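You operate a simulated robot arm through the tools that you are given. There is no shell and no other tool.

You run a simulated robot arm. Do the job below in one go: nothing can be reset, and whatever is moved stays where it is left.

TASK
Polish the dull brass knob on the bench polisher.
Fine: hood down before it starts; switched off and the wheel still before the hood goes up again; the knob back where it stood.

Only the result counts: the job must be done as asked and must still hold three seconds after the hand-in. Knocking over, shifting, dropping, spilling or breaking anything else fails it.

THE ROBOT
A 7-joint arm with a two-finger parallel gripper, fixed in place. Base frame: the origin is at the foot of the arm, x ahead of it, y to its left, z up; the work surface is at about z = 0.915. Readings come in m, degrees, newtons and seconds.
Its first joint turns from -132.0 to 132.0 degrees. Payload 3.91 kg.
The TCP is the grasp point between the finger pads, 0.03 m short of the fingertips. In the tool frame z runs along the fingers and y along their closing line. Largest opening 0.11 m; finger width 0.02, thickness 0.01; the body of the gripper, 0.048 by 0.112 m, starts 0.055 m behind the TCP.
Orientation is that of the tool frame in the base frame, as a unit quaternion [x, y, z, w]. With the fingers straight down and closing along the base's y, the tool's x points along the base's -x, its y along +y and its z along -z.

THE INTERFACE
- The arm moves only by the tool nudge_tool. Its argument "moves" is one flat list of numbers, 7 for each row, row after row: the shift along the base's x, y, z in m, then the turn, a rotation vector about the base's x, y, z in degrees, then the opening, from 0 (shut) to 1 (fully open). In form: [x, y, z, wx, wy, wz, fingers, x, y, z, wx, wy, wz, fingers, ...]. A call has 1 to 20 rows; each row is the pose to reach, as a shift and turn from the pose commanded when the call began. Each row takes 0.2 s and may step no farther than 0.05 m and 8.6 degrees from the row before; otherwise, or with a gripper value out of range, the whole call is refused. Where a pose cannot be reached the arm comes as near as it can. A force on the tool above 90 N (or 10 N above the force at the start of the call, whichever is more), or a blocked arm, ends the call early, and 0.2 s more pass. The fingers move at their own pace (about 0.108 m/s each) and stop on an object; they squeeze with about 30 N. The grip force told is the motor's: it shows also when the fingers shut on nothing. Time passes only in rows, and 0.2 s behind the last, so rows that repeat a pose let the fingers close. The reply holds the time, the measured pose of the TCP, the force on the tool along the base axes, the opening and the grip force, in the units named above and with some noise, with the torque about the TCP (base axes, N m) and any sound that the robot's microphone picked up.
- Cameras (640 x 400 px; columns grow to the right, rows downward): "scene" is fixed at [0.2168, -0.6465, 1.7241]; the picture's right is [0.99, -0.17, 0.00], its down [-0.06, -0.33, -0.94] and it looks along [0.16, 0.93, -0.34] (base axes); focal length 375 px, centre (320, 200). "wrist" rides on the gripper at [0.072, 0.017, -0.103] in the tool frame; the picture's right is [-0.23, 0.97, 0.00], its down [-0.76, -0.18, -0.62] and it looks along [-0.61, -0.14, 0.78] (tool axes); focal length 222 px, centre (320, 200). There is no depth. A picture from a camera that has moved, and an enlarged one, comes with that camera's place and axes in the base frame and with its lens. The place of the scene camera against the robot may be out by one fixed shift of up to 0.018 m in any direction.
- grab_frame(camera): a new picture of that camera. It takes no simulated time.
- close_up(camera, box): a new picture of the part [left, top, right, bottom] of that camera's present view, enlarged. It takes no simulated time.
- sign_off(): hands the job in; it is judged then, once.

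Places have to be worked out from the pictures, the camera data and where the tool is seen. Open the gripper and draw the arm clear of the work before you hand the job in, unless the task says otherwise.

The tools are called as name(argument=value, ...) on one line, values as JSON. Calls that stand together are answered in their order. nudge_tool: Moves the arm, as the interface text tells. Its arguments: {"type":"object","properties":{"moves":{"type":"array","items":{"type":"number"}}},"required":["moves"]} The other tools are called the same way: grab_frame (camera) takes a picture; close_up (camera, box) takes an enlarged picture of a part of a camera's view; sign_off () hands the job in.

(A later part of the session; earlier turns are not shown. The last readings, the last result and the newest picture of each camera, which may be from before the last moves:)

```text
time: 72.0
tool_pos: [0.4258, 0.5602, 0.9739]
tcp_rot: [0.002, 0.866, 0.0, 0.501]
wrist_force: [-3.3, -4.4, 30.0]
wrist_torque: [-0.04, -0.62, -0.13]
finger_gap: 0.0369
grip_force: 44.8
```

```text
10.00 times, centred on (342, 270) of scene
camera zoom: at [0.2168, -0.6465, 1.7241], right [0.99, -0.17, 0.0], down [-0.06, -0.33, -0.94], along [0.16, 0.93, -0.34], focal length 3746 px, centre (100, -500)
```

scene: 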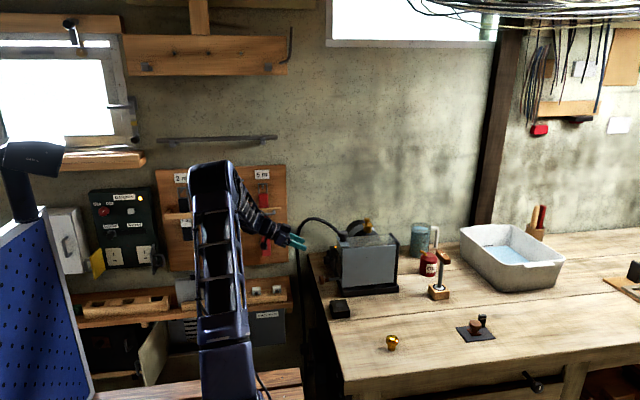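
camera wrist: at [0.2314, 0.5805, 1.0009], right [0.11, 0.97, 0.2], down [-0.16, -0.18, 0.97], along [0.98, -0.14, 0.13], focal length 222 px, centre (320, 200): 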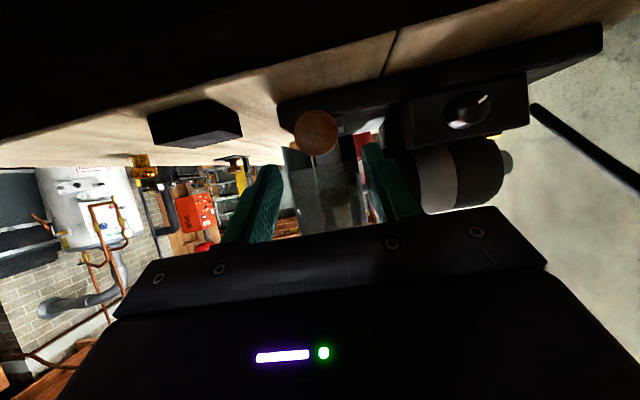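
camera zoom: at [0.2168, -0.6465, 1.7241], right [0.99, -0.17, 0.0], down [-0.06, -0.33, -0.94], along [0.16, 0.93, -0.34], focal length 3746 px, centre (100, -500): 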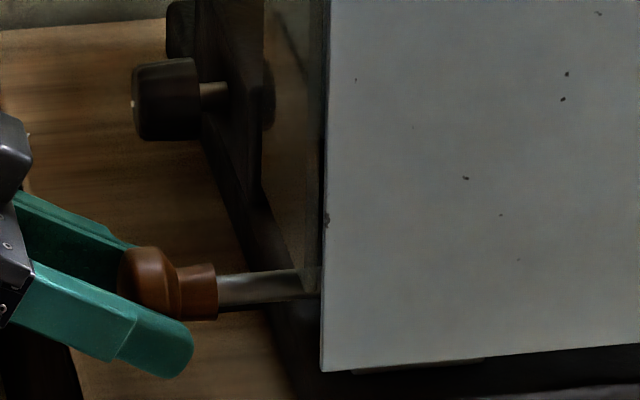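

The rod slides easily. There's 30 N of vertical misalignment, so I'll raise by 3 mm and keep feeding until the knob meets the wheel.

nudge_tool(moves=[0.0, 0.0, 0.003, 0, 0, 0, 0.2, 0.003, 0.0, 0.003, 0, 0, 0, 0.2, 0.006, 0.0, 0.003, 0, 0, 0, 0.2])

```text
time: 72.8
tool_pos: [0.431, 0.5597, 0.9736]
tcp_rot: [-0.001, 0.867, -0.001, 0.498]
wrist_force: [-4.1, -3.0, -20.1]
wrist_torque: [0.03, 0.04, 0.01]
finger_gap: 0.0371
grip_force: 45.0
```

nudge_tool(moves=[0.002, 0.0, -0.001, 0, 0, 0, 0.2, 0.004, 0.0, -0.001, 0, 0, 0, 0.2, 0.006, 0.0, -0.001, 0, 0, 0, 0.2])

close_up(camera="scene", box=[310, 250, 374, 290])

```text
time: 73.6
tool_pos: [0.4382, 0.5598, 0.9737]
tcp_rot: [0.0, 0.866, -0.001, 0.5]
wrist_force: [-5.6, -17.5, -29.1]
wrist_torque: [0.0, 0.4, -0.44]
finger_gap: 0.0371
grip_force: 45.5
```

```text
10.00 times, centred on (342, 270) of scene
camera zoom: at [0.2168, -0.6465, 1.7241], right [0.99, -0.17, 0.0], down [-0.06, -0.33, -0.94], along [0.16, 0.93, -0.34], focal length 3746 px, centre (100, -500)
```

zoom: 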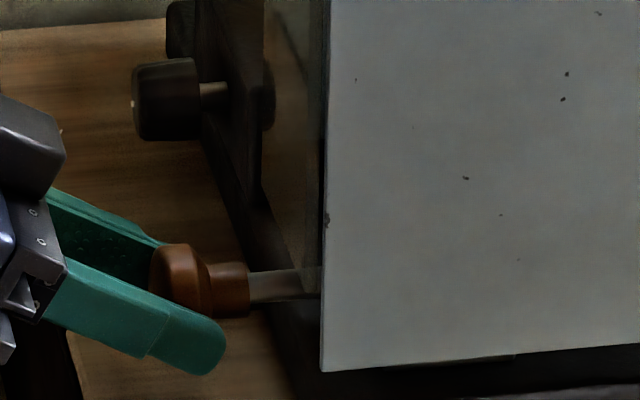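

nudge_tool(moves=[0.0, -0.002, -0.002, 0, 0, 0, 0.2, 0.002, -0.002, -0.002, 0, 0, 0, 0.2, 0.004, -0.002, -0.002, 0, 0, 0, 0.2])

```text
time: 74.4
tool_pos: [0.4385, 0.5598, 0.9743]
tcp_rot: [-0.001, 0.866, 0.002, 0.5]
wrist_force: [-23.6, 3.0, -5.4]
wrist_torque: [0.01, -0.28, 0.13]
finger_gap: 0.0369
grip_force: 44.9
```

The rod stopped at x=0.4385 with −24 N along x, so the knob is pressed against the wheel. I'll ease it slightly and hold it there for a few seconds.

nudge_tool(moves=[-0.001, 0, 0, 0, 0, 0, 0.2, -0.001, 0, 0, 0, 0, 0, 0.2, -0.001, 0, 0, 0, 0, 0, 0.2, -0.001, 0, 0, 0, 0, 0, 0.2, -0.001, 0, 0, 0, 0, 0, 0.2, -0.001, 0, 0, 0, 0, 0, 0.2, -0.001, 0, 0, 0, 0, 0, 0.2, -0.001, 0, 0, 0, 0, 0, 0.2, -0.001, 0, 0, 0, 0, 0, 0.2, -0.001, 0, 0, 0, 0, 0, 0.2])

close_up(camera="scene", box=[335, 225, 399, 265])

```text
time: 76.6
tool_pos: [0.4399, 0.5609, 0.9734]
tcp_rot: [0.0, 0.866, 0.0, 0.5]
wrist_force: [-22.4, 25.4, 21.5]
wrist_torque: [0.26, -0.28, 0.55]
finger_gap: 0.0369
grip_force: 45.3
```

```text
10.00 times, centred on (367, 245) of scene
camera zoom: at [0.2168, -0.6465, 1.7241], right [0.99, -0.17, 0.0], down [-0.06, -0.33, -0.94], along [0.16, 0.93, -0.34], focal length 3746 px, centre (-150, -250)
```

zoom: 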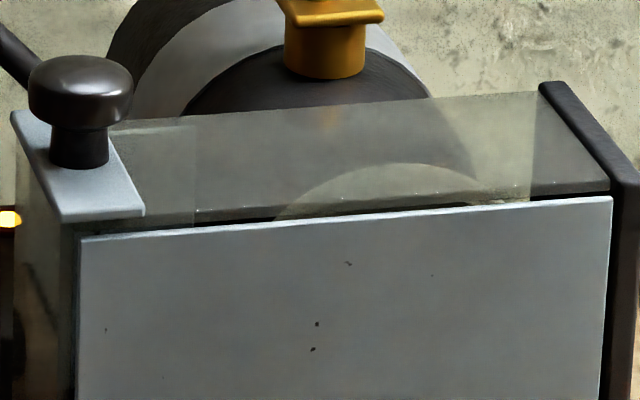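

I'll keep holding for another 4 s, with a small correction for the sideways forces.

nudge_tool(moves=[0, 0.0015, 0.001, 0, 0, 0, 0.2, 0, 0.0015, 0.001, 0, 0, 0, 0.2, 0, 0.0015, 0.001, 0, 0, 0, 0.2, 0, 0.0015, 0.001, 0, 0, 0, 0.2, 0, 0.0015, 0.001, 0, 0, 0, 0.2, 0, 0.0015, 0.001, 0, 0, 0, 0.2, 0, 0.0015, 0.001, 0, 0, 0, 0.2, 0, 0.0015, 0.001, 0, 0, 0, 0.2, 0, 0.0015, 0.001, 0, 0, 0, 0.2, 0, 0.0015, 0.001, 0, 0, 0, 0.2, 0, 0.0015, 0.001, 0, 0, 0, 0.2, 0, 0.0015, 0.001, 0, 0, 0, 0.2, 0, 0.0015, 0.001, 0, 0, 0, 0.2, 0, 0.0015, 0.001, 0, 0, 0, 0.2, 0, 0.0015, 0.001, 0, 0, 0, 0.2, 0, 0.0015, 0.001, 0, 0, 0, 0.2, 0, 0.0015, 0.001, 0, 0, 0, 0.2, 0, 0.0015, 0.001, 0, 0, 0, 0.2])

```text
time: 80.4
tool_pos: [0.4399, 0.56, 0.9732]
tcp_rot: [0.0, 0.866, 0.0, 0.5]
wrist_force: [-22.8, -8.6, -15.8]
wrist_torque: [-0.05, 0.35, -0.19]
finger_gap: 0.037
grip_force: 45.3
```

I've held about 6 s of contact. I'll pull the carriage back to its start position, then look at the knob through the clear cover.

nudge_tool(moves=[-0.005, -0.0005, -0.001, 0, 0, 0, 0.2, -0.01, -0.0005, -0.001, 0, 0, 0, 0.2, -0.015, -0.0005, -0.001, 0, 0, 0, 0.2, -0.02, -0.0005, -0.001, 0, 0, 0, 0.2, -0.025, -0.0005, -0.001, 0, 0, 0, 0.2])

close_up(camera="scene", box=[310, 250, 374, 290])

```text
time: 81.6
tool_pos: [0.4148, 0.5589, 0.9742]
tcp_rot: [0.0, 0.865, 0.0, 0.501]
wrist_force: [2.9, 3.4, 6.3]
wrist_torque: [-0.02, -0.91, 0.22]
finger_gap: 0.037
grip_force: 45.1
```

```text
10.00 times, centred on (342, 270) of scene
camera zoom: at [0.2168, -0.6465, 1.7241], right [0.99, -0.17, 0.0], down [-0.06, -0.33, -0.94], along [0.16, 0.93, -0.34], focal length 3746 px, centre (100, -500)
```

zoom: 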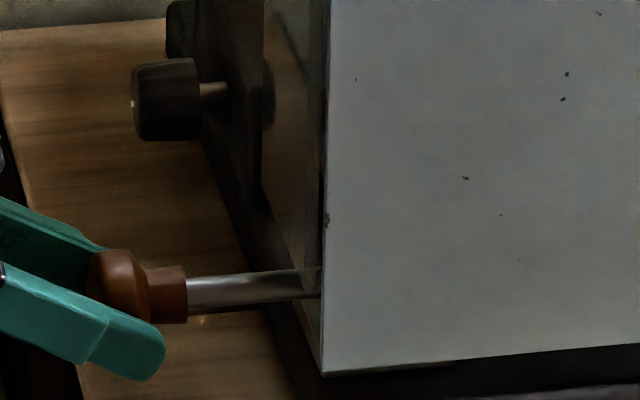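

The carriage is back at its start. I'll release the ball, rise clear, and look down through the roof at the knob.

nudge_tool(moves=[0, 0, 0, 0, 0, 0, 0.4, 0, 0, 0, 0, 0, 0, 0.55, -0.02, 0, 0.0115, 0, 0, 0, 0.55, -0.045, 0, 0.026, 0, 0, 0, 0.55, -0.06, 0, 0.06, 0, 0, 0, 0.55, -0.06, 0, 0.105, 0, 7, 0, 0.55, -0.06, 0, 0.15, 0, 14, 0, 0.55, -0.05, -0.01, 0.19, 0, 21, 0, 0.55, -0.04, -0.02, 0.23, 0, 28, 0, 0.55, -0.02, -0.03, 0.27, 0, 35, 0, 0.55, 0.0, -0.035, 0.31, 0, 42, 0, 0.55, 0.03, -0.045, 0.34, 0, 49, 0, 0.55, 0.06, -0.05, 0.36, 0, 56, 0, 0.55, 0.1, -0.055, 0.36, 0, 60, 0, 0.55, 0.135, -0.055, 0.36, 0, 60, 0, 0.55])

close_up(camera="wrist", box=[280, 0, 440, 110])

close_up(camera="scene", box=[320, 200, 420, 300])

```text
time: 84.8
tool_pos: [0.5488, 0.5055, 1.3343]
tcp_rot: [-0.001, 1.0, 0.001, 0.0]
wrist_force: [-0.7, 1.3, -0.5]
wrist_torque: [0.01, -0.05, 0.05]
finger_gap: 0.0604
grip_force: 0.0
```

```text
3.64 times, centred on (360, 55) of wrist
camera zoom: at [0.477, 0.5225, 1.438], right [0.23, 0.97, 0.0], down [0.76, -0.18, 0.62], along [0.61, -0.14, -0.78], focal length 808 px, centre (174, 727)
```

zoom: 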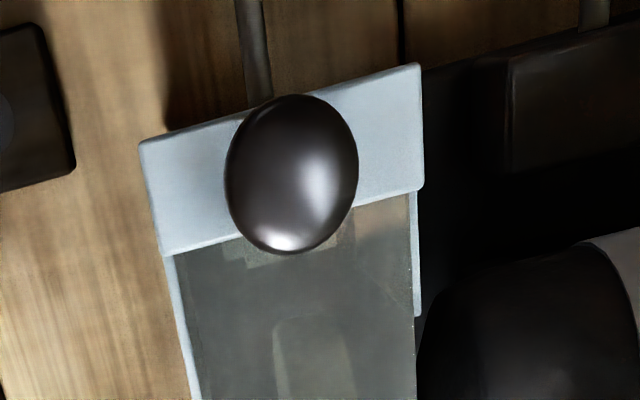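

```text
4.00 times, centred on (370, 250) of scene
camera zoom: at [0.2168, -0.6465, 1.7241], right [0.99, -0.17, 0.0], down [-0.06, -0.33, -0.94], along [0.16, 0.93, -0.34], focal length 1498 px, centre (120, 0)
```

zoom: 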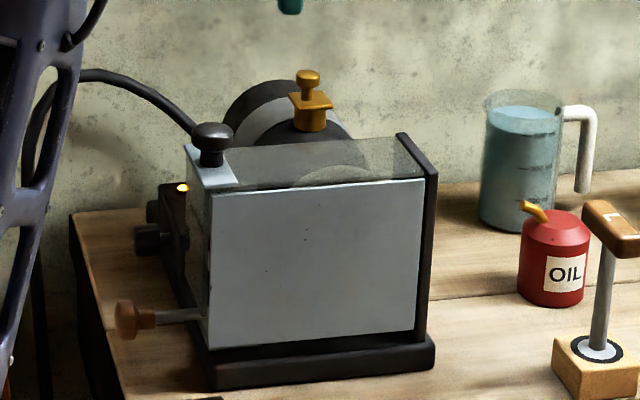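

The handle plate hides the knob from here. I'll shift to +x and tilt the tool 15° the other way to look back at it through the clear part.

nudge_tool(moves=[0.035, -0.001, 0.0, 0, 7.5, 0, 0.55, 0.069, -0.0025, 0.0, 0, 15, 0, 0.55, 0.069, -0.0025, 0.0, 0, 15, 0, 0.55])

close_up(camera="wrist", box=[280, 0, 440, 110])

close_up(camera="wrist", box=[330, 20, 410, 90])

```text
time: 85.6
tool_pos: [0.6192, 0.504, 1.3326]
tcp_rot: [0.0, 0.991, -0.001, -0.131]
wrist_force: [0.6, 0.3, -0.4]
wrist_torque: [0.0, 0.03, -0.03]
finger_gap: 0.0604
grip_force: 0.1
```

```text
3.64 times, centred on (360, 55) of wrist
camera zoom: at [0.5756, 0.5201, 1.4511], right [0.22, 0.97, -0.06], down [0.9, -0.18, 0.4], along [0.38, -0.14, -0.91], focal length 808 px, centre (174, 727)
```

zoom: 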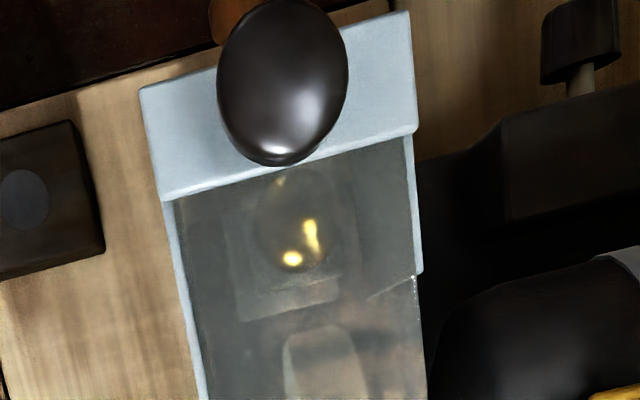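

```text
5.71 times, centred on (370, 55) of wrist
camera zoom: at [0.5756, 0.5201, 1.4511], right [0.22, 0.97, -0.06], down [0.9, -0.18, 0.4], along [0.38, -0.14, -0.91], focal length 1269 px, centre (34, 1029)
```

zoom: 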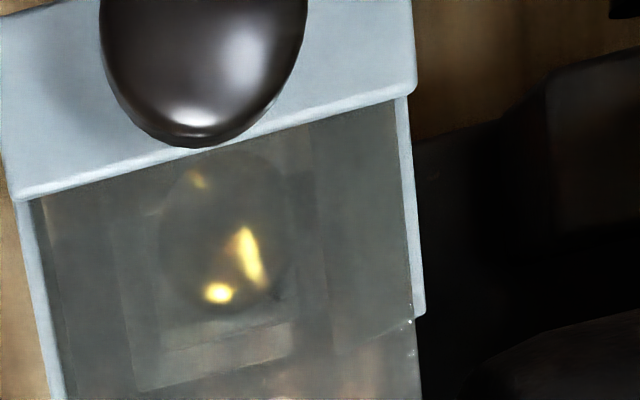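

The knob's head now shows bright golden highlights where it was matte before. I'll move the camera closer to check whether any dull area remains.

nudge_tool(moves=[-0.01, 0.0, -0.04, 0, 0, 0, 0.55, -0.02, 0.0, -0.08, 0, 0, 0, 0.55, -0.02, 0.0, -0.08, 0, 0, 0, 0.55])

close_up(camera="wrist", box=[320, 0, 420, 80])

close_up(camera="wrist", box=[345, 0, 395, 50])

```text
time: 86.4
tool_pos: [0.5975, 0.5017, 1.2521]
tcp_rot: [0.0, 0.991, 0.0, -0.13]
wrist_force: [0.7, -1.7, -0.1]
wrist_torque: [0.01, -0.01, 0.01]
finger_gap: 0.0607
grip_force: 0.1
```

```text
5.00 times, centred on (370, 40) of wrist
camera zoom: at [0.5548, 0.5187, 1.3717], right [0.22, 0.97, -0.06], down [0.9, -0.18, 0.4], along [0.38, -0.14, -0.91], focal length 1111 px, centre (70, 1000)
```

zoom: 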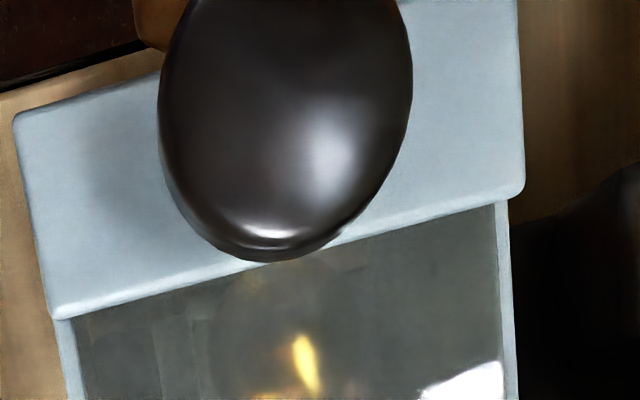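

```text
8.00 times, centred on (370, 25) of wrist
camera zoom: at [0.5548, 0.5187, 1.3717], right [0.22, 0.97, -0.06], down [0.9, -0.18, 0.4], along [0.38, -0.14, -0.91], focal length 1777 px, centre (-80, 1600)
```

zoom: 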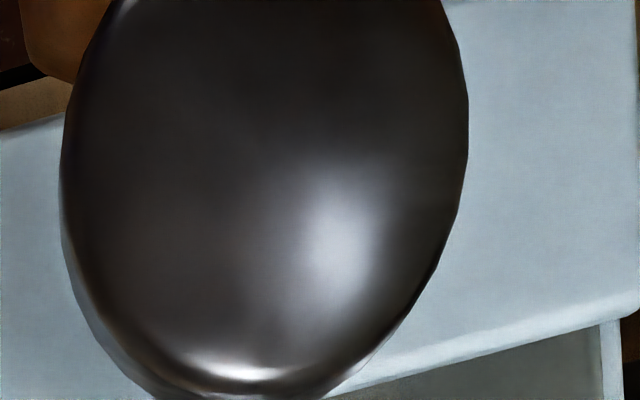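

nudge_tool(moves=[0.025, 0.0, 0.0, 0, 4, 0, 0.55, 0.05, 0.0, 0.0, 0, 8, 0, 0.55, 0.05, 0.0, 0.0, 0, 8, 0, 0.55])

close_up(camera="wrist", box=[320, 0, 420, 80])

```text
time: 87.2
tool_pos: [0.6492, 0.5018, 1.2537]
tcp_rot: [0.0, 0.98, 0.0, -0.2]
wrist_force: [-0.2, -0.4, -0.8]
wrist_torque: [0.0, 0.02, -0.02]
finger_gap: 0.0605
grip_force: 0.0
```

```text
5.00 times, centred on (370, 40) of wrist
camera zoom: at [0.6223, 0.5206, 1.3773], right [0.21, 0.97, -0.09], down [0.94, -0.18, 0.28], along [0.25, -0.14, -0.96], focal length 1111 px, centre (70, 1000)
```

zoom: 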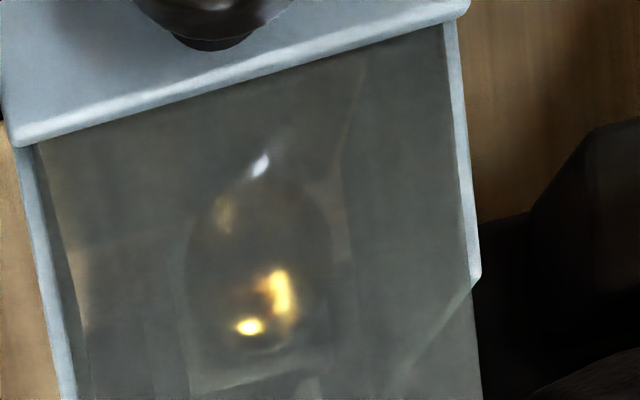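

close_up(camera="wrist", box=[350, 25, 394, 75])

```text
8.00 times, centred on (372, 50) of wrist
camera zoom: at [0.6223, 0.5206, 1.3773], right [0.21, 0.97, -0.09], down [0.94, -0.18, 0.28], along [0.25, -0.14, -0.96], focal length 1777 px, centre (-96, 1400)
```

zoom: 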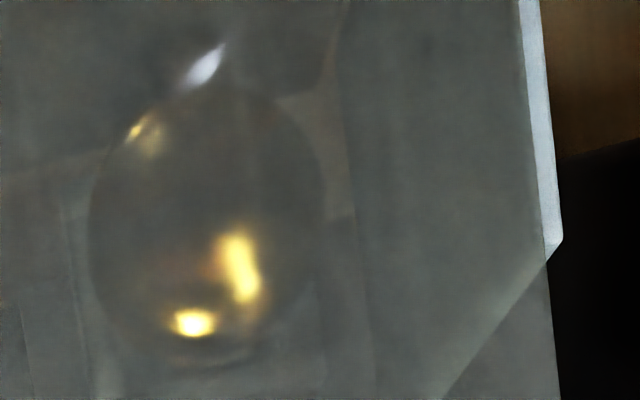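

The head looks uniformly shiny with no patch edges, so I'll shut down now. I'm moving back to the switch, tool at −60° pitch, to turn the dial back to its original mark-down position.

nudge_tool(moves=[-0.02, 0.01, 0.04, 0, -7.5, 0, 0.5, -0.05, 0.03, 0.07, 0, -15, 0, 0.5, -0.085, 0.05, 0.08, 0, -22.5, 0, 0.5, -0.12, 0.075, 0.08, 0, -30, 0, 0.5, -0.155, 0.1, 0.08, 0, -37.5, 0, 0.5, -0.19, 0.12, 0.08, 0, -45, 0, 0.5, -0.22, 0.145, 0.08, 0, -52.5, 0, 0.5, -0.25, 0.165, 0.07, 0, -60, 0, 0.5, -0.275, 0.18, 0.04, 0, -67.5, 0, 0.5, -0.285, 0.195, 0.0, 0, -75, 0, 0.5, -0.285, 0.2, -0.045, 0, -83, 0, 0.5, -0.28, 0.2025, -0.09, 0, -83, 0, 0.5, -0.27, 0.2025, -0.135, 0, -83, 0, 0.5, -0.268, 0.2025, -0.175, 0, -83, 0, 0.5, -0.268, 0.2025, -0.194, 0, -83, 0, 0.5])

close_up(camera="wrist", box=[230, 30, 430, 180])

close_up(camera="scene", box=[320, 200, 420, 300])

```text
time: 90.4
tool_pos: [0.3804, 0.7076, 1.0585]
tcp_rot: [0.001, 0.866, 0.0, 0.5]
wrist_force: [-1.1, 0.4, -0.4]
wrist_torque: [0.01, 0.03, 0.01]
finger_gap: 0.0548
grip_force: 0.0
```

```text
2.67 times, centred on (330, 105) of wrist
camera zoom: at [0.2547, 0.7246, 1.0477], right [0.11, 0.97, 0.2], down [-0.16, -0.18, 0.97], along [0.98, -0.14, 0.14], focal length 592 px, centre (293, 453)
```

zoom: 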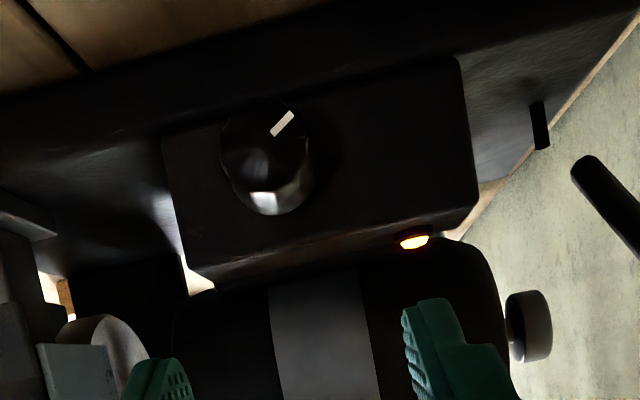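

```text
4.00 times, centred on (370, 250) of scene
camera zoom: at [0.2168, -0.6465, 1.7241], right [0.99, -0.17, 0.0], down [-0.06, -0.33, -0.94], along [0.16, 0.93, -0.34], focal length 1498 px, centre (120, 0)
```

zoom: 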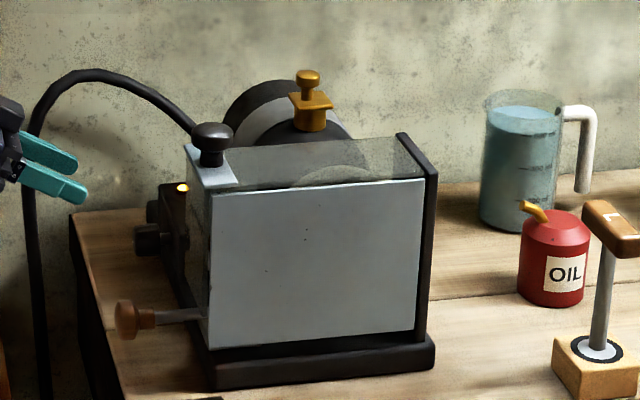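

The lamp is still lit and the mark is at 60°. I'll roll the tool +24° about x, approach the cap along the tool axis, and grip it.

nudge_tool(moves=[0.012, -0.005, -0.02, 8, 0, 0, 0.5, 0.024, -0.01, -0.04, 16, 0, 0, 0.5, 0.0353, -0.0158, -0.0577, 24, 0, 0, 0.5, 0.05, -0.0124, -0.0654, 24, 0, 0, 0.5, 0.065, -0.0088, -0.0733, 24, 0, 0, 0.5, 0.0786, -0.0056, -0.0805, 24, 0, 0, 0.5, 0.0786, -0.0056, -0.0805, 24, 0, 0, 0.5])

close_up(camera="wrist", box=[240, 90, 400, 200])

```text
time: 92.0
tool_pos: [0.4603, 0.6971, 0.9793]
tcp_rot: [0.104, 0.847, 0.18, 0.489]
wrist_force: [-0.2, 1.0, 0.5]
wrist_torque: [-0.03, 0.0, -0.02]
finger_gap: 0.0549
grip_force: 0.0
```

```text
3.64 times, centred on (320, 145) of wrist
camera zoom: at [0.3336, 0.7183, 0.9763], right [0.11, 0.81, 0.58], down [-0.16, -0.56, 0.81], along [0.98, -0.18, 0.06], focal length 808 px, centre (320, 400)
```

zoom: 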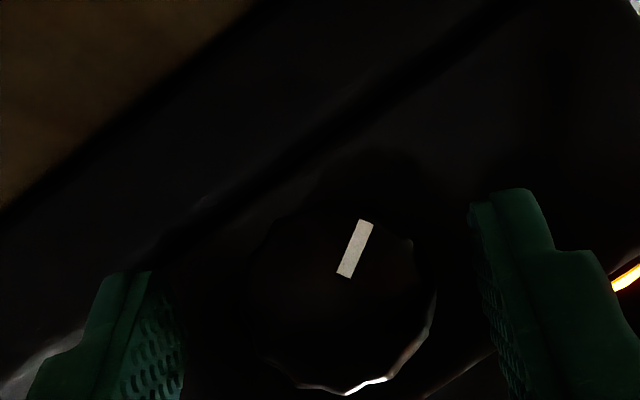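

The cap is centred; I'll close on it.

nudge_tool(moves=[0, 0.001, 0, 0, 0, 0, 0.38, 0, 0.001, 0, 0, 0, 0, 0.2, 0, 0.001, 0, 0, 0, 0, 0.2])

```text
time: 92.8
tool_pos: [0.4599, 0.7018, 0.9811]
tcp_rot: [0.104, 0.847, 0.182, 0.489]
wrist_force: [13.3, 45.7, 16.7]
wrist_torque: [0.32, 0.77, 0.77]
finger_gap: 0.0338
grip_force: 44.8
```

There's 46 N along y from a 5 mm offset. I'll take that out first, then turn counter-clockwise.

nudge_tool(moves=[0, 0.0025, 0.001, 0, 0, 0, 0.2, 0, 0.0045, 0.0018, 0, 0, 0, 0.2, 0, 0.0057, 0.0022, -8, 0, 0, 0.2, 0, 0.0069, 0.0024, -16, 0, 0, 0.2, 0, 0.0081, 0.0025, -24, 0, 0, 0.2])

close_up(camera="wrist", box=[240, 90, 400, 200])

```text
time: 94.0
tool_pos: [0.4587, 0.7042, 0.9791]
tcp_rot: [0.0, 0.866, -0.004, 0.5]
wrist_force: [-22.9, -44.6, 6.4]
wrist_torque: [-0.24, -0.7, 0.05]
finger_gap: 0.0327
grip_force: 45.4
```

```text
3.64 times, centred on (320, 145) of wrist
camera zoom: at [0.3333, 0.7225, 0.9678], right [0.12, 0.97, 0.19], down [-0.16, -0.17, 0.97], along [0.98, -0.14, 0.13], focal length 808 px, centre (320, 400)
```

zoom: 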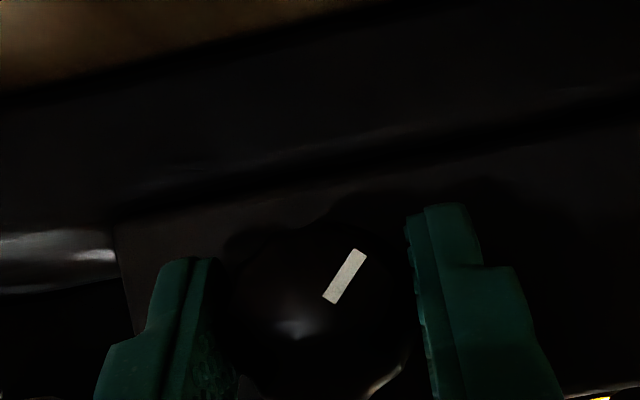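

The cap turns with the fingers. I'll correct y by −5 mm and continue counter-clockwise to about −40° of tool roll.

nudge_tool(moves=[0, -0.005, 0, 0, 0, 0, 0.2, 0, -0.0038, -0.0001, -8, 0, 0, 0.2, 0, -0.0026, -0.0003, -16, 0, 0, 0.2, 0, -0.0014, -0.0008, -24, 0, 0, 0.2, 0, -0.0003, -0.0013, -32, 0, 0, 0.2])

close_up(camera="wrist", box=[240, 90, 400, 200])

close_up(camera="scene", box=[320, 200, 420, 300])

```text
time: 95.2
tool_pos: [0.4593, 0.7076, 0.9777]
tcp_rot: [-0.139, 0.832, -0.24, 0.48]
wrist_force: [4.6, 23.7, -37.2]
wrist_torque: [0.25, -0.73, 0.22]
finger_gap: 0.0329
grip_force: 44.7
```

```text
3.64 times, centred on (320, 145) of wrist
camera zoom: at [0.3332, 0.7167, 0.96], right [0.11, 0.93, -0.35], down [-0.16, 0.37, 0.92], along [0.98, -0.05, 0.19], focal length 808 px, centre (320, 400)
```

zoom: 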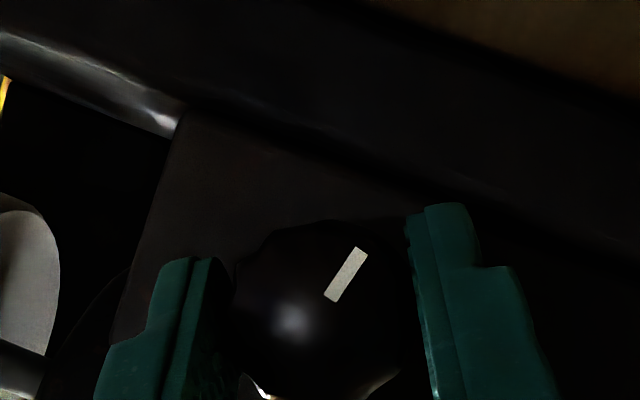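

```text
4.00 times, centred on (370, 250) of scene
camera zoom: at [0.2168, -0.6465, 1.7241], right [0.99, -0.17, 0.0], down [-0.06, -0.33, -0.94], along [0.16, 0.93, -0.34], focal length 1498 px, centre (120, 0)
```

zoom: 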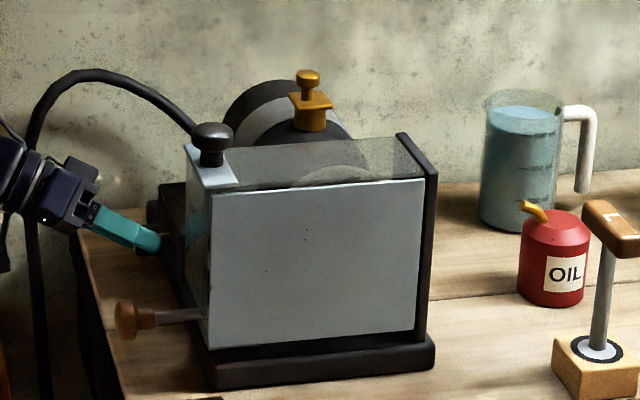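

The lamp has gone out, so the machine is switched off, with the mark about 15° from straight down. I'll turn the last bit back to the original position.

nudge_tool(moves=[0, 0.0015, -0.0025, 0, 0, 0, 0.2, 0, 0.003, -0.004, -8, 0, 0, 0.2, 0, 0.0042, -0.005, -16, 0, 0, 0.2])

close_up(camera="wrist", box=[240, 90, 400, 200])

```text
time: 96.0
tool_pos: [0.4595, 0.7095, 0.9762]
tcp_rot: [-0.202, 0.791, -0.354, 0.457]
wrist_force: [-16.7, -35.7, 5.9]
wrist_torque: [0.53, 0.59, -0.08]
finger_gap: 0.033
grip_force: 45.3
```

```text
3.64 times, centred on (320, 145) of wrist
camera zoom: at [0.3339, 0.7141, 0.9574], right [0.12, 0.8, -0.59], down [-0.16, 0.6, 0.78], along [0.98, 0.0, 0.2], focal length 808 px, centre (320, 400)
```

zoom: 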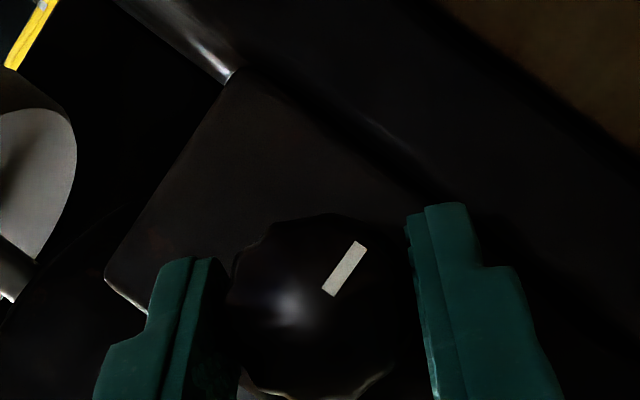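

The mark is back to straight down. I'll release, retreat, and undo the roll.

nudge_tool(moves=[0, -0.002, 0, 0, 0, 0, 0.36, 0, -0.003, 0, 0, 0, 0, 0.5, -0.017, 0.004, 0.0067, 0, 0, 0, 0.5, -0.035, 0.012, 0.0134, 0, 0, 0, 0.5, -0.06, 0.02, 0.03, 8, 0, 0, 0.5, -0.08, 0.02, 0.05, 16, 0, 0, 0.5, -0.09, 0.01, 0.08, 24, 0, 0, 0.5, -0.09, 0.0, 0.11, 32, 0, 0, 0.5, -0.09, -0.01, 0.14, 40, 0, 0, 0.5, -0.09, -0.015, 0.17, 48, 0, 0, 0.5])

close_up(camera="wrist", box=[230, 0, 430, 130])

close_up(camera="scene", box=[320, 200, 420, 300])

```text
time: 98.2
tool_pos: [0.3691, 0.701, 1.1449]
tcp_rot: [0.001, 0.866, 0.0, 0.5]
wrist_force: [0.0, 0.6, -0.9]
wrist_torque: [-0.05, -0.06, -0.03]
finger_gap: 0.055
grip_force: 0.0
```

```text
3.08 times, centred on (330, 65) of wrist
camera zoom: at [0.2425, 0.7176, 1.1344], right [0.11, 0.97, 0.2], down [-0.16, -0.18, 0.97], along [0.98, -0.14, 0.13], focal length 684 px, centre (289, 615)
```

zoom: 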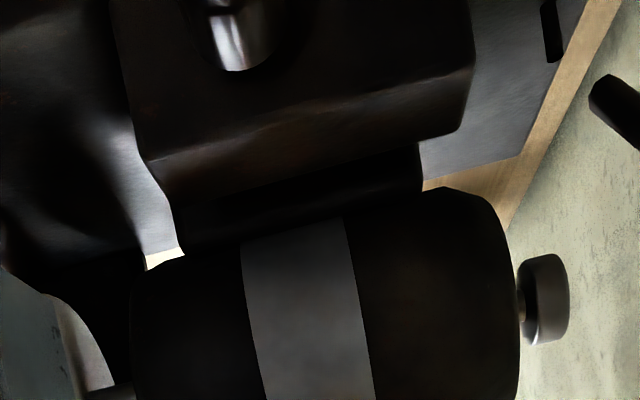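

```text
4.00 times, centred on (370, 250) of scene
camera zoom: at [0.2168, -0.6465, 1.7241], right [0.99, -0.17, 0.0], down [-0.06, -0.33, -0.94], along [0.16, 0.93, -0.34], focal length 1498 px, centre (120, 0)
```

zoom: 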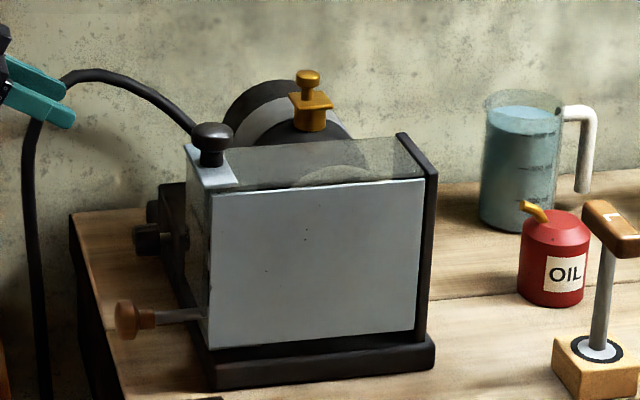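

The lamp is off. Before touching the hood I must confirm the wheel is still, so I'll go back to the viewpoint over the roof where the wheel's mark can be seen.

nudge_tool(moves=[0.0, -0.01, 0.045, 0, 7.5, 0, 0.5, 0.0, -0.03, 0.085, 0, 15, 0, 0.5, 0.01, -0.05, 0.125, 0, 22.5, 0, 0.5, 0.03, -0.075, 0.16, 0, 30, 0, 0.5, 0.06, -0.1, 0.185, 0, 37.5, 0, 0.5, 0.095, -0.125, 0.19, 0, 45, 0, 0.5, 0.13, -0.15, 0.19, 0, 52.5, 0, 0.5, 0.165, -0.175, 0.19, 0, 60, 0, 0.5, 0.2, -0.2, 0.19, 0, 60, 0, 0.5, 0.235, -0.22, 0.19, 0, 60, 0, 0.5, 0.252, -0.233, 0.19, 0, 60, 0, 0.5])

close_up(camera="wrist", box=[320, 0, 440, 90])

```text
time: 100.6
tool_pos: [0.6232, 0.4612, 1.3345]
tcp_rot: [0.0, 1.0, 0.0, -0.001]
wrist_force: [0.4, 0.4, -0.8]
wrist_torque: [-0.06, -0.01, 0.03]
finger_gap: 0.0551
grip_force: 0.0
```

```text
4.44 times, centred on (380, 45) of wrist
camera zoom: at [0.5502, 0.4787, 1.4388], right [0.23, 0.97, 0.0], down [0.76, -0.18, 0.62], along [0.61, -0.14, -0.78], focal length 987 px, centre (53, 889)
```

zoom: 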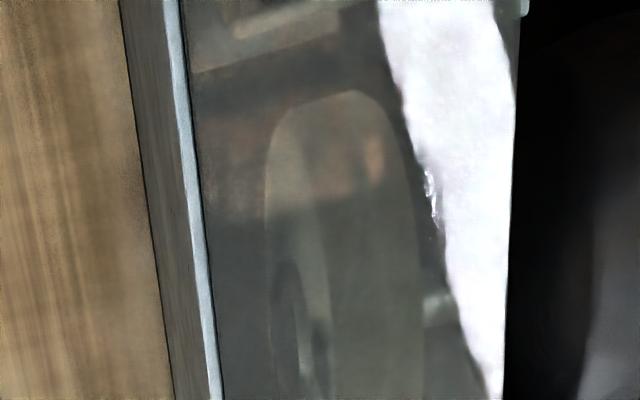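

nudge_tool(moves=[0, 0, 0, 0, 0, 0, 0.5])

close_up(camera="wrist", box=[320, 0, 440, 90])

```text
time: 101.0
tool_pos: [0.6236, 0.4602, 1.3347]
tcp_rot: [0.0, 1.0, 0.0, 0.0]
wrist_force: [0.4, -0.6, 0.2]
wrist_torque: [-0.02, -0.02, 0.01]
finger_gap: 0.0551
grip_force: 0.0
```

```text
4.44 times, centred on (380, 45) of wrist
camera zoom: at [0.5505, 0.4785, 1.4388], right [0.23, 0.97, 0.0], down [0.76, -0.18, 0.62], along [0.61, -0.14, -0.78], focal length 987 px, centre (53, 889)
```

zoom: 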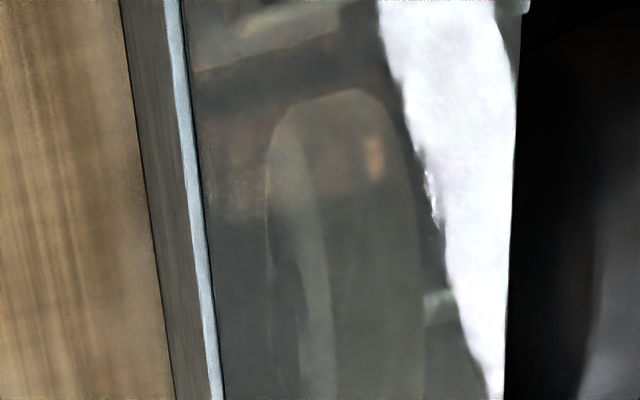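

The mark has moved between frames, so the wheel is still coasting. I'll shift a little toward the front for a wider view of the wheel face, and wait.

nudge_tool(moves=[0, -0.025, 0, 0, 0, 0, 0.5, 0.01, -0.045, 0, 0, 0, 0, 0.5, 0.01, -0.045, 0, 0, 0, 0, 0.5, 0.01, -0.045, 0, 0, 0, 0, 0.5, 0.01, -0.045, 0, 0, 0, 0, 0.5, 0.01, -0.045, 0, 0, 0, 0, 0.5, 0.01, -0.045, 0, 0, 0, 0, 0.5, 0.01, -0.045, 0, 0, 0, 0, 0.5, 0.01, -0.045, 0, 0, 0, 0, 0.5, 0.01, -0.045, 0, 0, 0, 0, 0.5])

close_up(camera="wrist", box=[330, 0, 450, 90])

```text
time: 103.2
tool_pos: [0.6333, 0.4188, 1.3337]
tcp_rot: [0.0, 1.0, -0.001, -0.001]
wrist_force: [0.9, 1.2, 0.3]
wrist_torque: [0.0, 0.0, -0.01]
finger_gap: 0.055
grip_force: 0.1
```

```text
4.44 times, centred on (390, 45) of wrist
camera zoom: at [0.561, 0.4346, 1.4374], right [0.23, 0.97, 0.0], down [0.76, -0.18, 0.62], along [0.61, -0.14, -0.78], focal length 987 px, centre (9, 889)
```

zoom: 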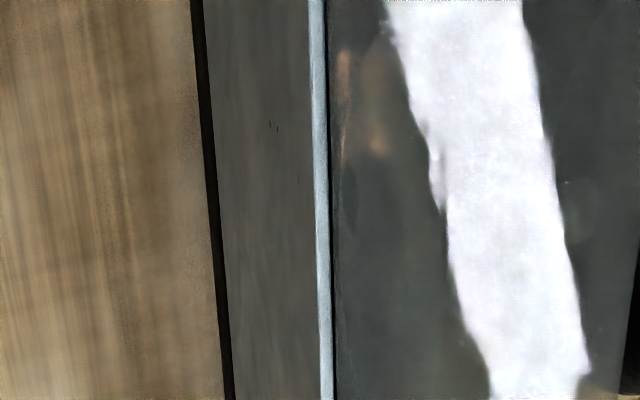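

The roof's glare hides the wheel from here. I'll return to the better viewpoint and give the wheel more time to run down.

nudge_tool(moves=[-0.005, 0.025, 0, 0, 0, 0, 0.5, -0.01, 0.05, 0, 0, 0, 0, 0.5, -0.01, 0.05, 0, 0, 0, 0, 0.5, -0.01, 0.05, 0, 0, 0, 0, 0.5, -0.01, 0.05, 0, 0, 0, 0, 0.5, -0.01, 0.05, 0, 0, 0, 0, 0.5, -0.01, 0.05, 0, 0, 0, 0, 0.5, -0.01, 0.05, 0, 0, 0, 0, 0.5, -0.01, 0.05, 0, 0, 0, 0, 0.5, -0.01, 0.05, 0, 0, 0, 0, 0.5, -0.01, 0.05, 0, 0, 0, 0, 0.5, -0.01, 0.05, 0, 0, 0, 0, 0.5, -0.01, 0.05, 0, 0, 0, 0, 0.5, -0.01, 0.05, 0, 0, 0, 0, 0.5, -0.01, 0.05, 0, 0, 0, 0, 0.5, -0.01, 0.05, 0, 0, 0, 0, 0.5, -0.01, 0.05, 0, 0, 0, 0, 0.5, -0.01, 0.05, 0, 0, 0, 0, 0.5, -0.01, 0.05, 0, 0, 0, 0, 0.5, -0.01, 0.05, 0, 0, 0, 0, 0.5])

close_up(camera="wrist", box=[320, 0, 440, 90])

```text
time: 107.4
tool_pos: [0.6215, 0.4693, 1.3344]
tcp_rot: [0.0, 1.0, 0.001, 0.0]
wrist_force: [-0.6, 0.1, -0.4]
wrist_torque: [0.02, 0.0, 0.04]
finger_gap: 0.055
grip_force: 0.0
```

```text
4.44 times, centred on (380, 45) of wrist
camera zoom: at [0.5493, 0.4873, 1.4376], right [0.23, 0.97, 0.0], down [0.76, -0.18, 0.62], along [0.61, -0.14, -0.78], focal length 987 px, centre (53, 889)
```

zoom: 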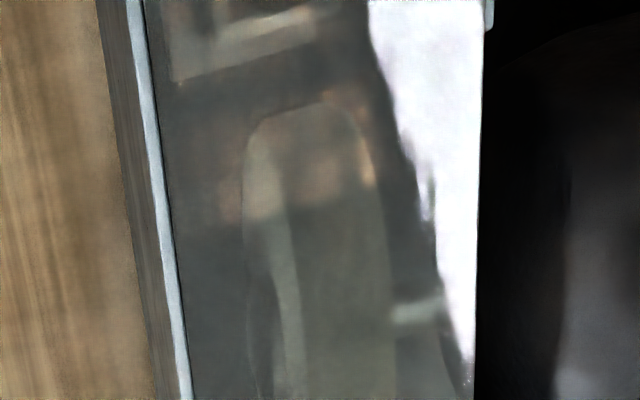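

No mark is visible in this frame. I'll take several more at uneven intervals to see if anything changes.

nudge_tool(moves=[0, 0, 0, 0, 0, 0, 0.5])

close_up(camera="wrist", box=[320, 0, 440, 90])

```text
time: 107.8
tool_pos: [0.6209, 0.4702, 1.334]
tcp_rot: [0.0, 1.0, 0.001, 0.0]
wrist_force: [1.1, -0.6, 0.0]
wrist_torque: [0.05, 0.01, -0.02]
finger_gap: 0.055
grip_force: 0.1
```

```text
4.44 times, centred on (380, 45) of wrist
camera zoom: at [0.5493, 0.4873, 1.4376], right [0.23, 0.97, 0.0], down [0.76, -0.18, 0.62], along [0.61, -0.14, -0.78], focal length 987 px, centre (53, 889)
```

zoom: 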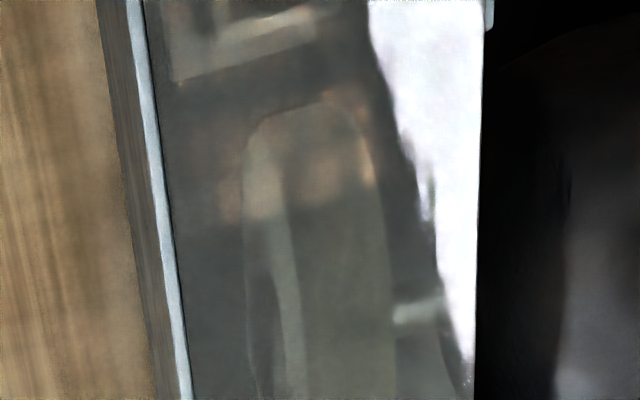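

nudge_tool(moves=[0, 0, 0, 0, 0, 0, 0.5, 0, 0, 0, 0, 0, 0, 0.5, 0, 0, 0, 0, 0, 0, 0.5])

close_up(camera="wrist", box=[330, 20, 450, 130])

close_up(camera="scene", box=[340, 230, 420, 290])

```text
time: 108.6
tool_pos: [0.6219, 0.4709, 1.3353]
tcp_rot: [0.001, 1.0, 0.001, 0.0]
wrist_force: [0.3, 0.0, 0.2]
wrist_torque: [-0.01, 0.01, -0.01]
finger_gap: 0.0549
grip_force: 0.1
```

```text
3.64 times, centred on (390, 75) of wrist
camera zoom: at [0.5493, 0.4873, 1.4376], right [0.23, 0.97, 0.0], down [0.76, -0.18, 0.62], along [0.61, -0.14, -0.78], focal length 808 px, centre (66, 654)
```

zoom: 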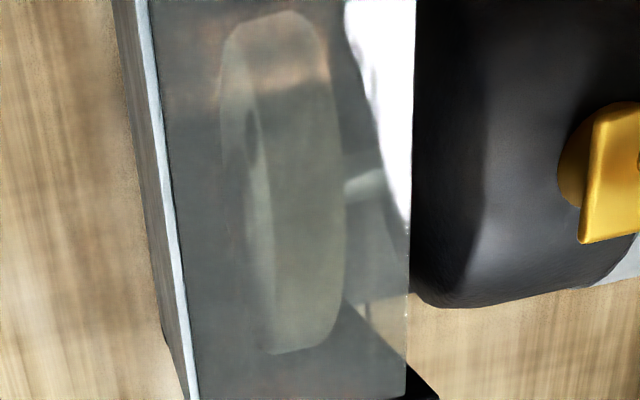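

```text
6.67 times, centred on (380, 260) of scene
camera zoom: at [0.2168, -0.6465, 1.7241], right [0.99, -0.17, 0.0], down [-0.06, -0.33, -0.94], along [0.16, 0.93, -0.34], focal length 2497 px, centre (-80, -200)
```

zoom: 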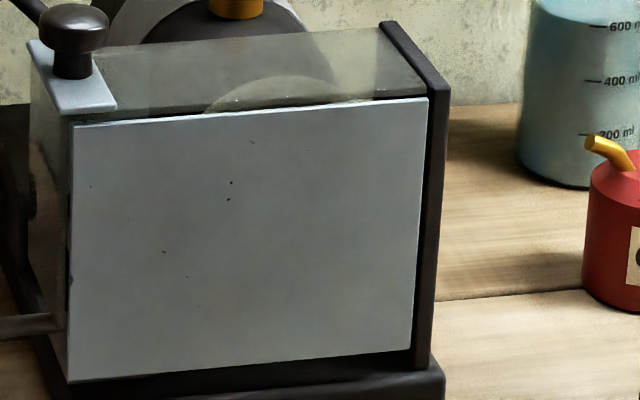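

This crop shows the whole wheel edge. I'll compare the same crop after short waits.

nudge_tool(moves=[0, 0, 0, 0, 0, 0, 0.5])

close_up(camera="wrist", box=[365, 20, 425, 120])

```text
time: 109.0
tool_pos: [0.6211, 0.47, 1.3339]
tcp_rot: [0.001, 1.0, 0.001, 0.0]
wrist_force: [-0.1, -0.1, 0.4]
wrist_torque: [-0.04, -0.02, 0.01]
finger_gap: 0.0548
grip_force: 0.2
```

```text
4.00 times, centred on (395, 70) of wrist
camera zoom: at [0.5493, 0.4873, 1.4376], right [0.23, 0.97, 0.0], down [0.76, -0.18, 0.62], along [0.61, -0.14, -0.78], focal length 888 px, centre (20, 720)
```

zoom: 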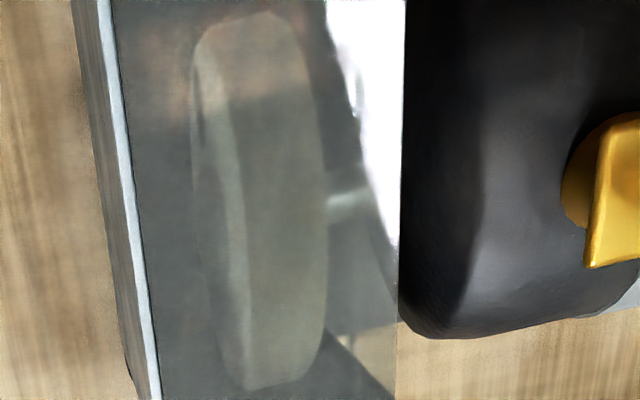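

The dark mark moved between frames (108.6 s and 109.0 s), so the wheel is still turning. I'll wait 4 s more.

nudge_tool(moves=[0, 0, 0, 0, 0, 0, 0.5, 0, 0, 0, 0, 0, 0, 0.5, 0, 0, 0, 0, 0, 0, 0.5, 0, 0, 0, 0, 0, 0, 0.5, 0, 0, 0, 0, 0, 0, 0.5, 0, 0, 0, 0, 0, 0, 0.5, 0, 0, 0, 0, 0, 0, 0.5, 0, 0, 0, 0, 0, 0, 0.5, 0, 0, 0, 0, 0, 0, 0.5, 0, 0, 0, 0, 0, 0, 0.5, 0, 0, 0, 0, 0, 0, 0.5, 0, 0, 0, 0, 0, 0, 0.5, 0, 0, 0, 0, 0, 0, 0.5, 0, 0, 0, 0, 0, 0, 0.5, 0, 0, 0, 0, 0, 0, 0.5, 0, 0, 0, 0, 0, 0, 0.5, 0, 0, 0, 0, 0, 0, 0.5, 0, 0, 0, 0, 0, 0, 0.5, 0, 0, 0, 0, 0, 0, 0.5])

close_up(camera="wrist", box=[365, 20, 425, 120])

```text
time: 113.0
tool_pos: [0.6217, 0.4702, 1.335]
tcp_rot: [0.0, 1.0, 0.0, 0.0]
wrist_force: [0.7, -0.5, 0.1]
wrist_torque: [-0.03, -0.02, 0.02]
finger_gap: 0.0552
grip_force: 0.1
```

```text
4.00 times, centred on (395, 70) of wrist
camera zoom: at [0.5493, 0.4873, 1.4376], right [0.23, 0.97, 0.0], down [0.76, -0.18, 0.62], along [0.61, -0.14, -0.78], focal length 888 px, centre (20, 720)
```

zoom: 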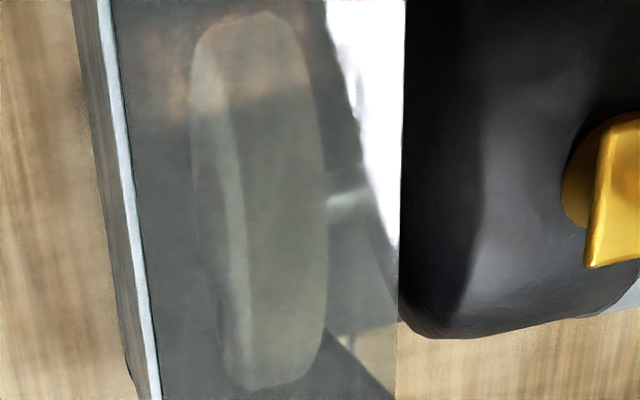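

nudge_tool(moves=[0, 0, 0, 0, 0, 0, 0.5])

close_up(camera="wrist", box=[365, 20, 425, 120])

```text
time: 113.4
tool_pos: [0.6226, 0.4703, 1.3345]
tcp_rot: [-0.001, 1.0, 0.0, 0.0]
wrist_force: [0.8, -0.7, 0.2]
wrist_torque: [-0.03, -0.01, -0.01]
finger_gap: 0.0549
grip_force: 0.1
```

```text
4.00 times, centred on (395, 70) of wrist
camera zoom: at [0.5493, 0.4873, 1.4376], right [0.23, 0.97, 0.0], down [0.76, -0.18, 0.62], along [0.61, -0.14, -0.78], focal length 888 px, centre (20, 720)
```

zoom: 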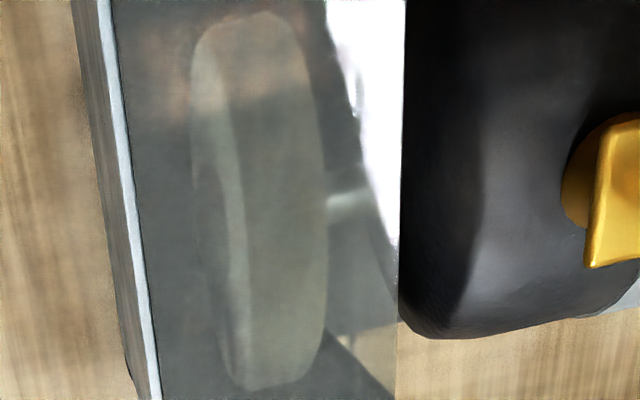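

No change between 113.0 s and 113.4 s. To be certain I'll wait several more seconds and compare again.

nudge_tool(moves=[0, 0, 0, 0, 0, 0, 0.5, 0, 0, 0, 0, 0, 0, 0.5, 0, 0, 0, 0, 0, 0, 0.5, 0, 0, 0, 0, 0, 0, 0.5, 0, 0, 0, 0, 0, 0, 0.5, 0, 0, 0, 0, 0, 0, 0.5, 0, 0, 0, 0, 0, 0, 0.5, 0, 0, 0, 0, 0, 0, 0.5, 0, 0, 0, 0, 0, 0, 0.5, 0, 0, 0, 0, 0, 0, 0.5, 0, 0, 0, 0, 0, 0, 0.5, 0, 0, 0, 0, 0, 0, 0.5, 0, 0, 0, 0, 0, 0, 0.5, 0, 0, 0, 0, 0, 0, 0.5, 0, 0, 0, 0, 0, 0, 0.5, 0, 0, 0, 0, 0, 0, 0.5, 0, 0, 0, 0, 0, 0, 0.5, 0, 0, 0, 0, 0, 0, 0.5, 0, 0, 0, 0, 0, 0, 0.5, 0, 0, 0, 0, 0, 0, 0.5])

close_up(camera="wrist", box=[365, 20, 425, 120])

```text
time: 117.6
tool_pos: [0.6215, 0.4691, 1.3338]
tcp_rot: [0.0, 1.0, 0.0, 0.0]
wrist_force: [-0.7, -0.2, -0.3]
wrist_torque: [-0.03, -0.02, -0.01]
finger_gap: 0.0549
grip_force: 0.0
```

```text
4.00 times, centred on (395, 70) of wrist
camera zoom: at [0.5493, 0.4873, 1.4376], right [0.23, 0.97, 0.0], down [0.76, -0.18, 0.62], along [0.61, -0.14, -0.78], focal length 888 px, centre (20, 720)
```

zoom: 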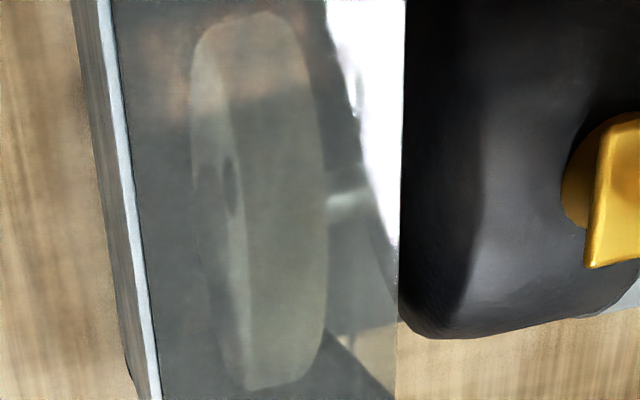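

The mark is now clearly visible at the top of the wheel. It moved since the last frame, so I'll see whether it stays there.

nudge_tool(moves=[0, 0, 0, 0, 0, 0, 0.5])

close_up(camera="wrist", box=[365, 20, 425, 120])

```text
time: 118.0
tool_pos: [0.621, 0.4694, 1.3335]
tcp_rot: [0.0, 1.0, 0.001, -0.001]
wrist_force: [0.4, -0.7, -0.3]
wrist_torque: [0.03, 0.01, 0.01]
finger_gap: 0.0547
grip_force: 0.0
```

```text
4.00 times, centred on (395, 70) of wrist
camera zoom: at [0.5493, 0.4873, 1.4376], right [0.23, 0.97, 0.0], down [0.76, -0.18, 0.62], along [0.61, -0.14, -0.78], focal length 888 px, centre (20, 720)
```

zoom: 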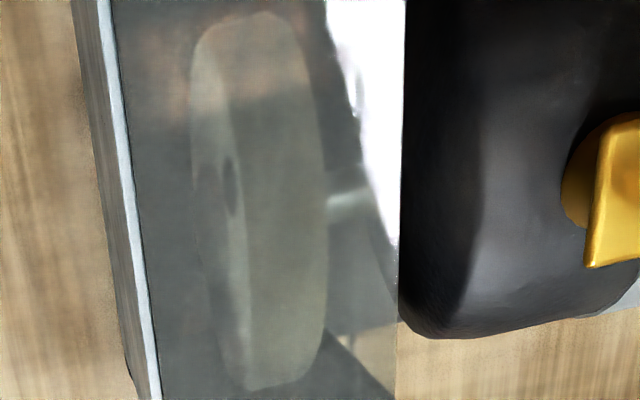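

The mark is in the same place 0.4 s later. I'll check once more after a longer pause to be sure.

nudge_tool(moves=[0, 0, 0, 0, 0, 0, 0.5, 0, 0, 0, 0, 0, 0, 0.5, 0, 0, 0, 0, 0, 0, 0.5, 0, 0, 0, 0, 0, 0, 0.5])

close_up(camera="wrist", box=[365, 20, 425, 120])

```text
time: 119.0
tool_pos: [0.6217, 0.47, 1.3349]
tcp_rot: [0.0, 1.0, 0.0, 0.0]
wrist_force: [-0.2, 0.5, 0.5]
wrist_torque: [-0.02, 0.01, -0.03]
finger_gap: 0.055
grip_force: 0.0
```

```text
4.00 times, centred on (395, 70) of wrist
camera zoom: at [0.5493, 0.4873, 1.4376], right [0.23, 0.97, 0.0], down [0.76, -0.18, 0.62], along [0.61, -0.14, -0.78], focal length 888 px, centre (20, 720)
```

zoom: 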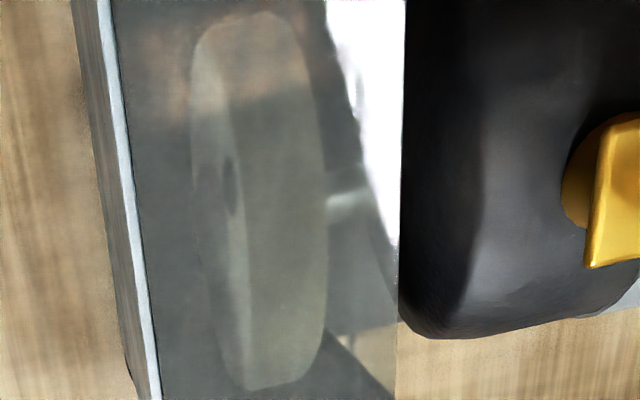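

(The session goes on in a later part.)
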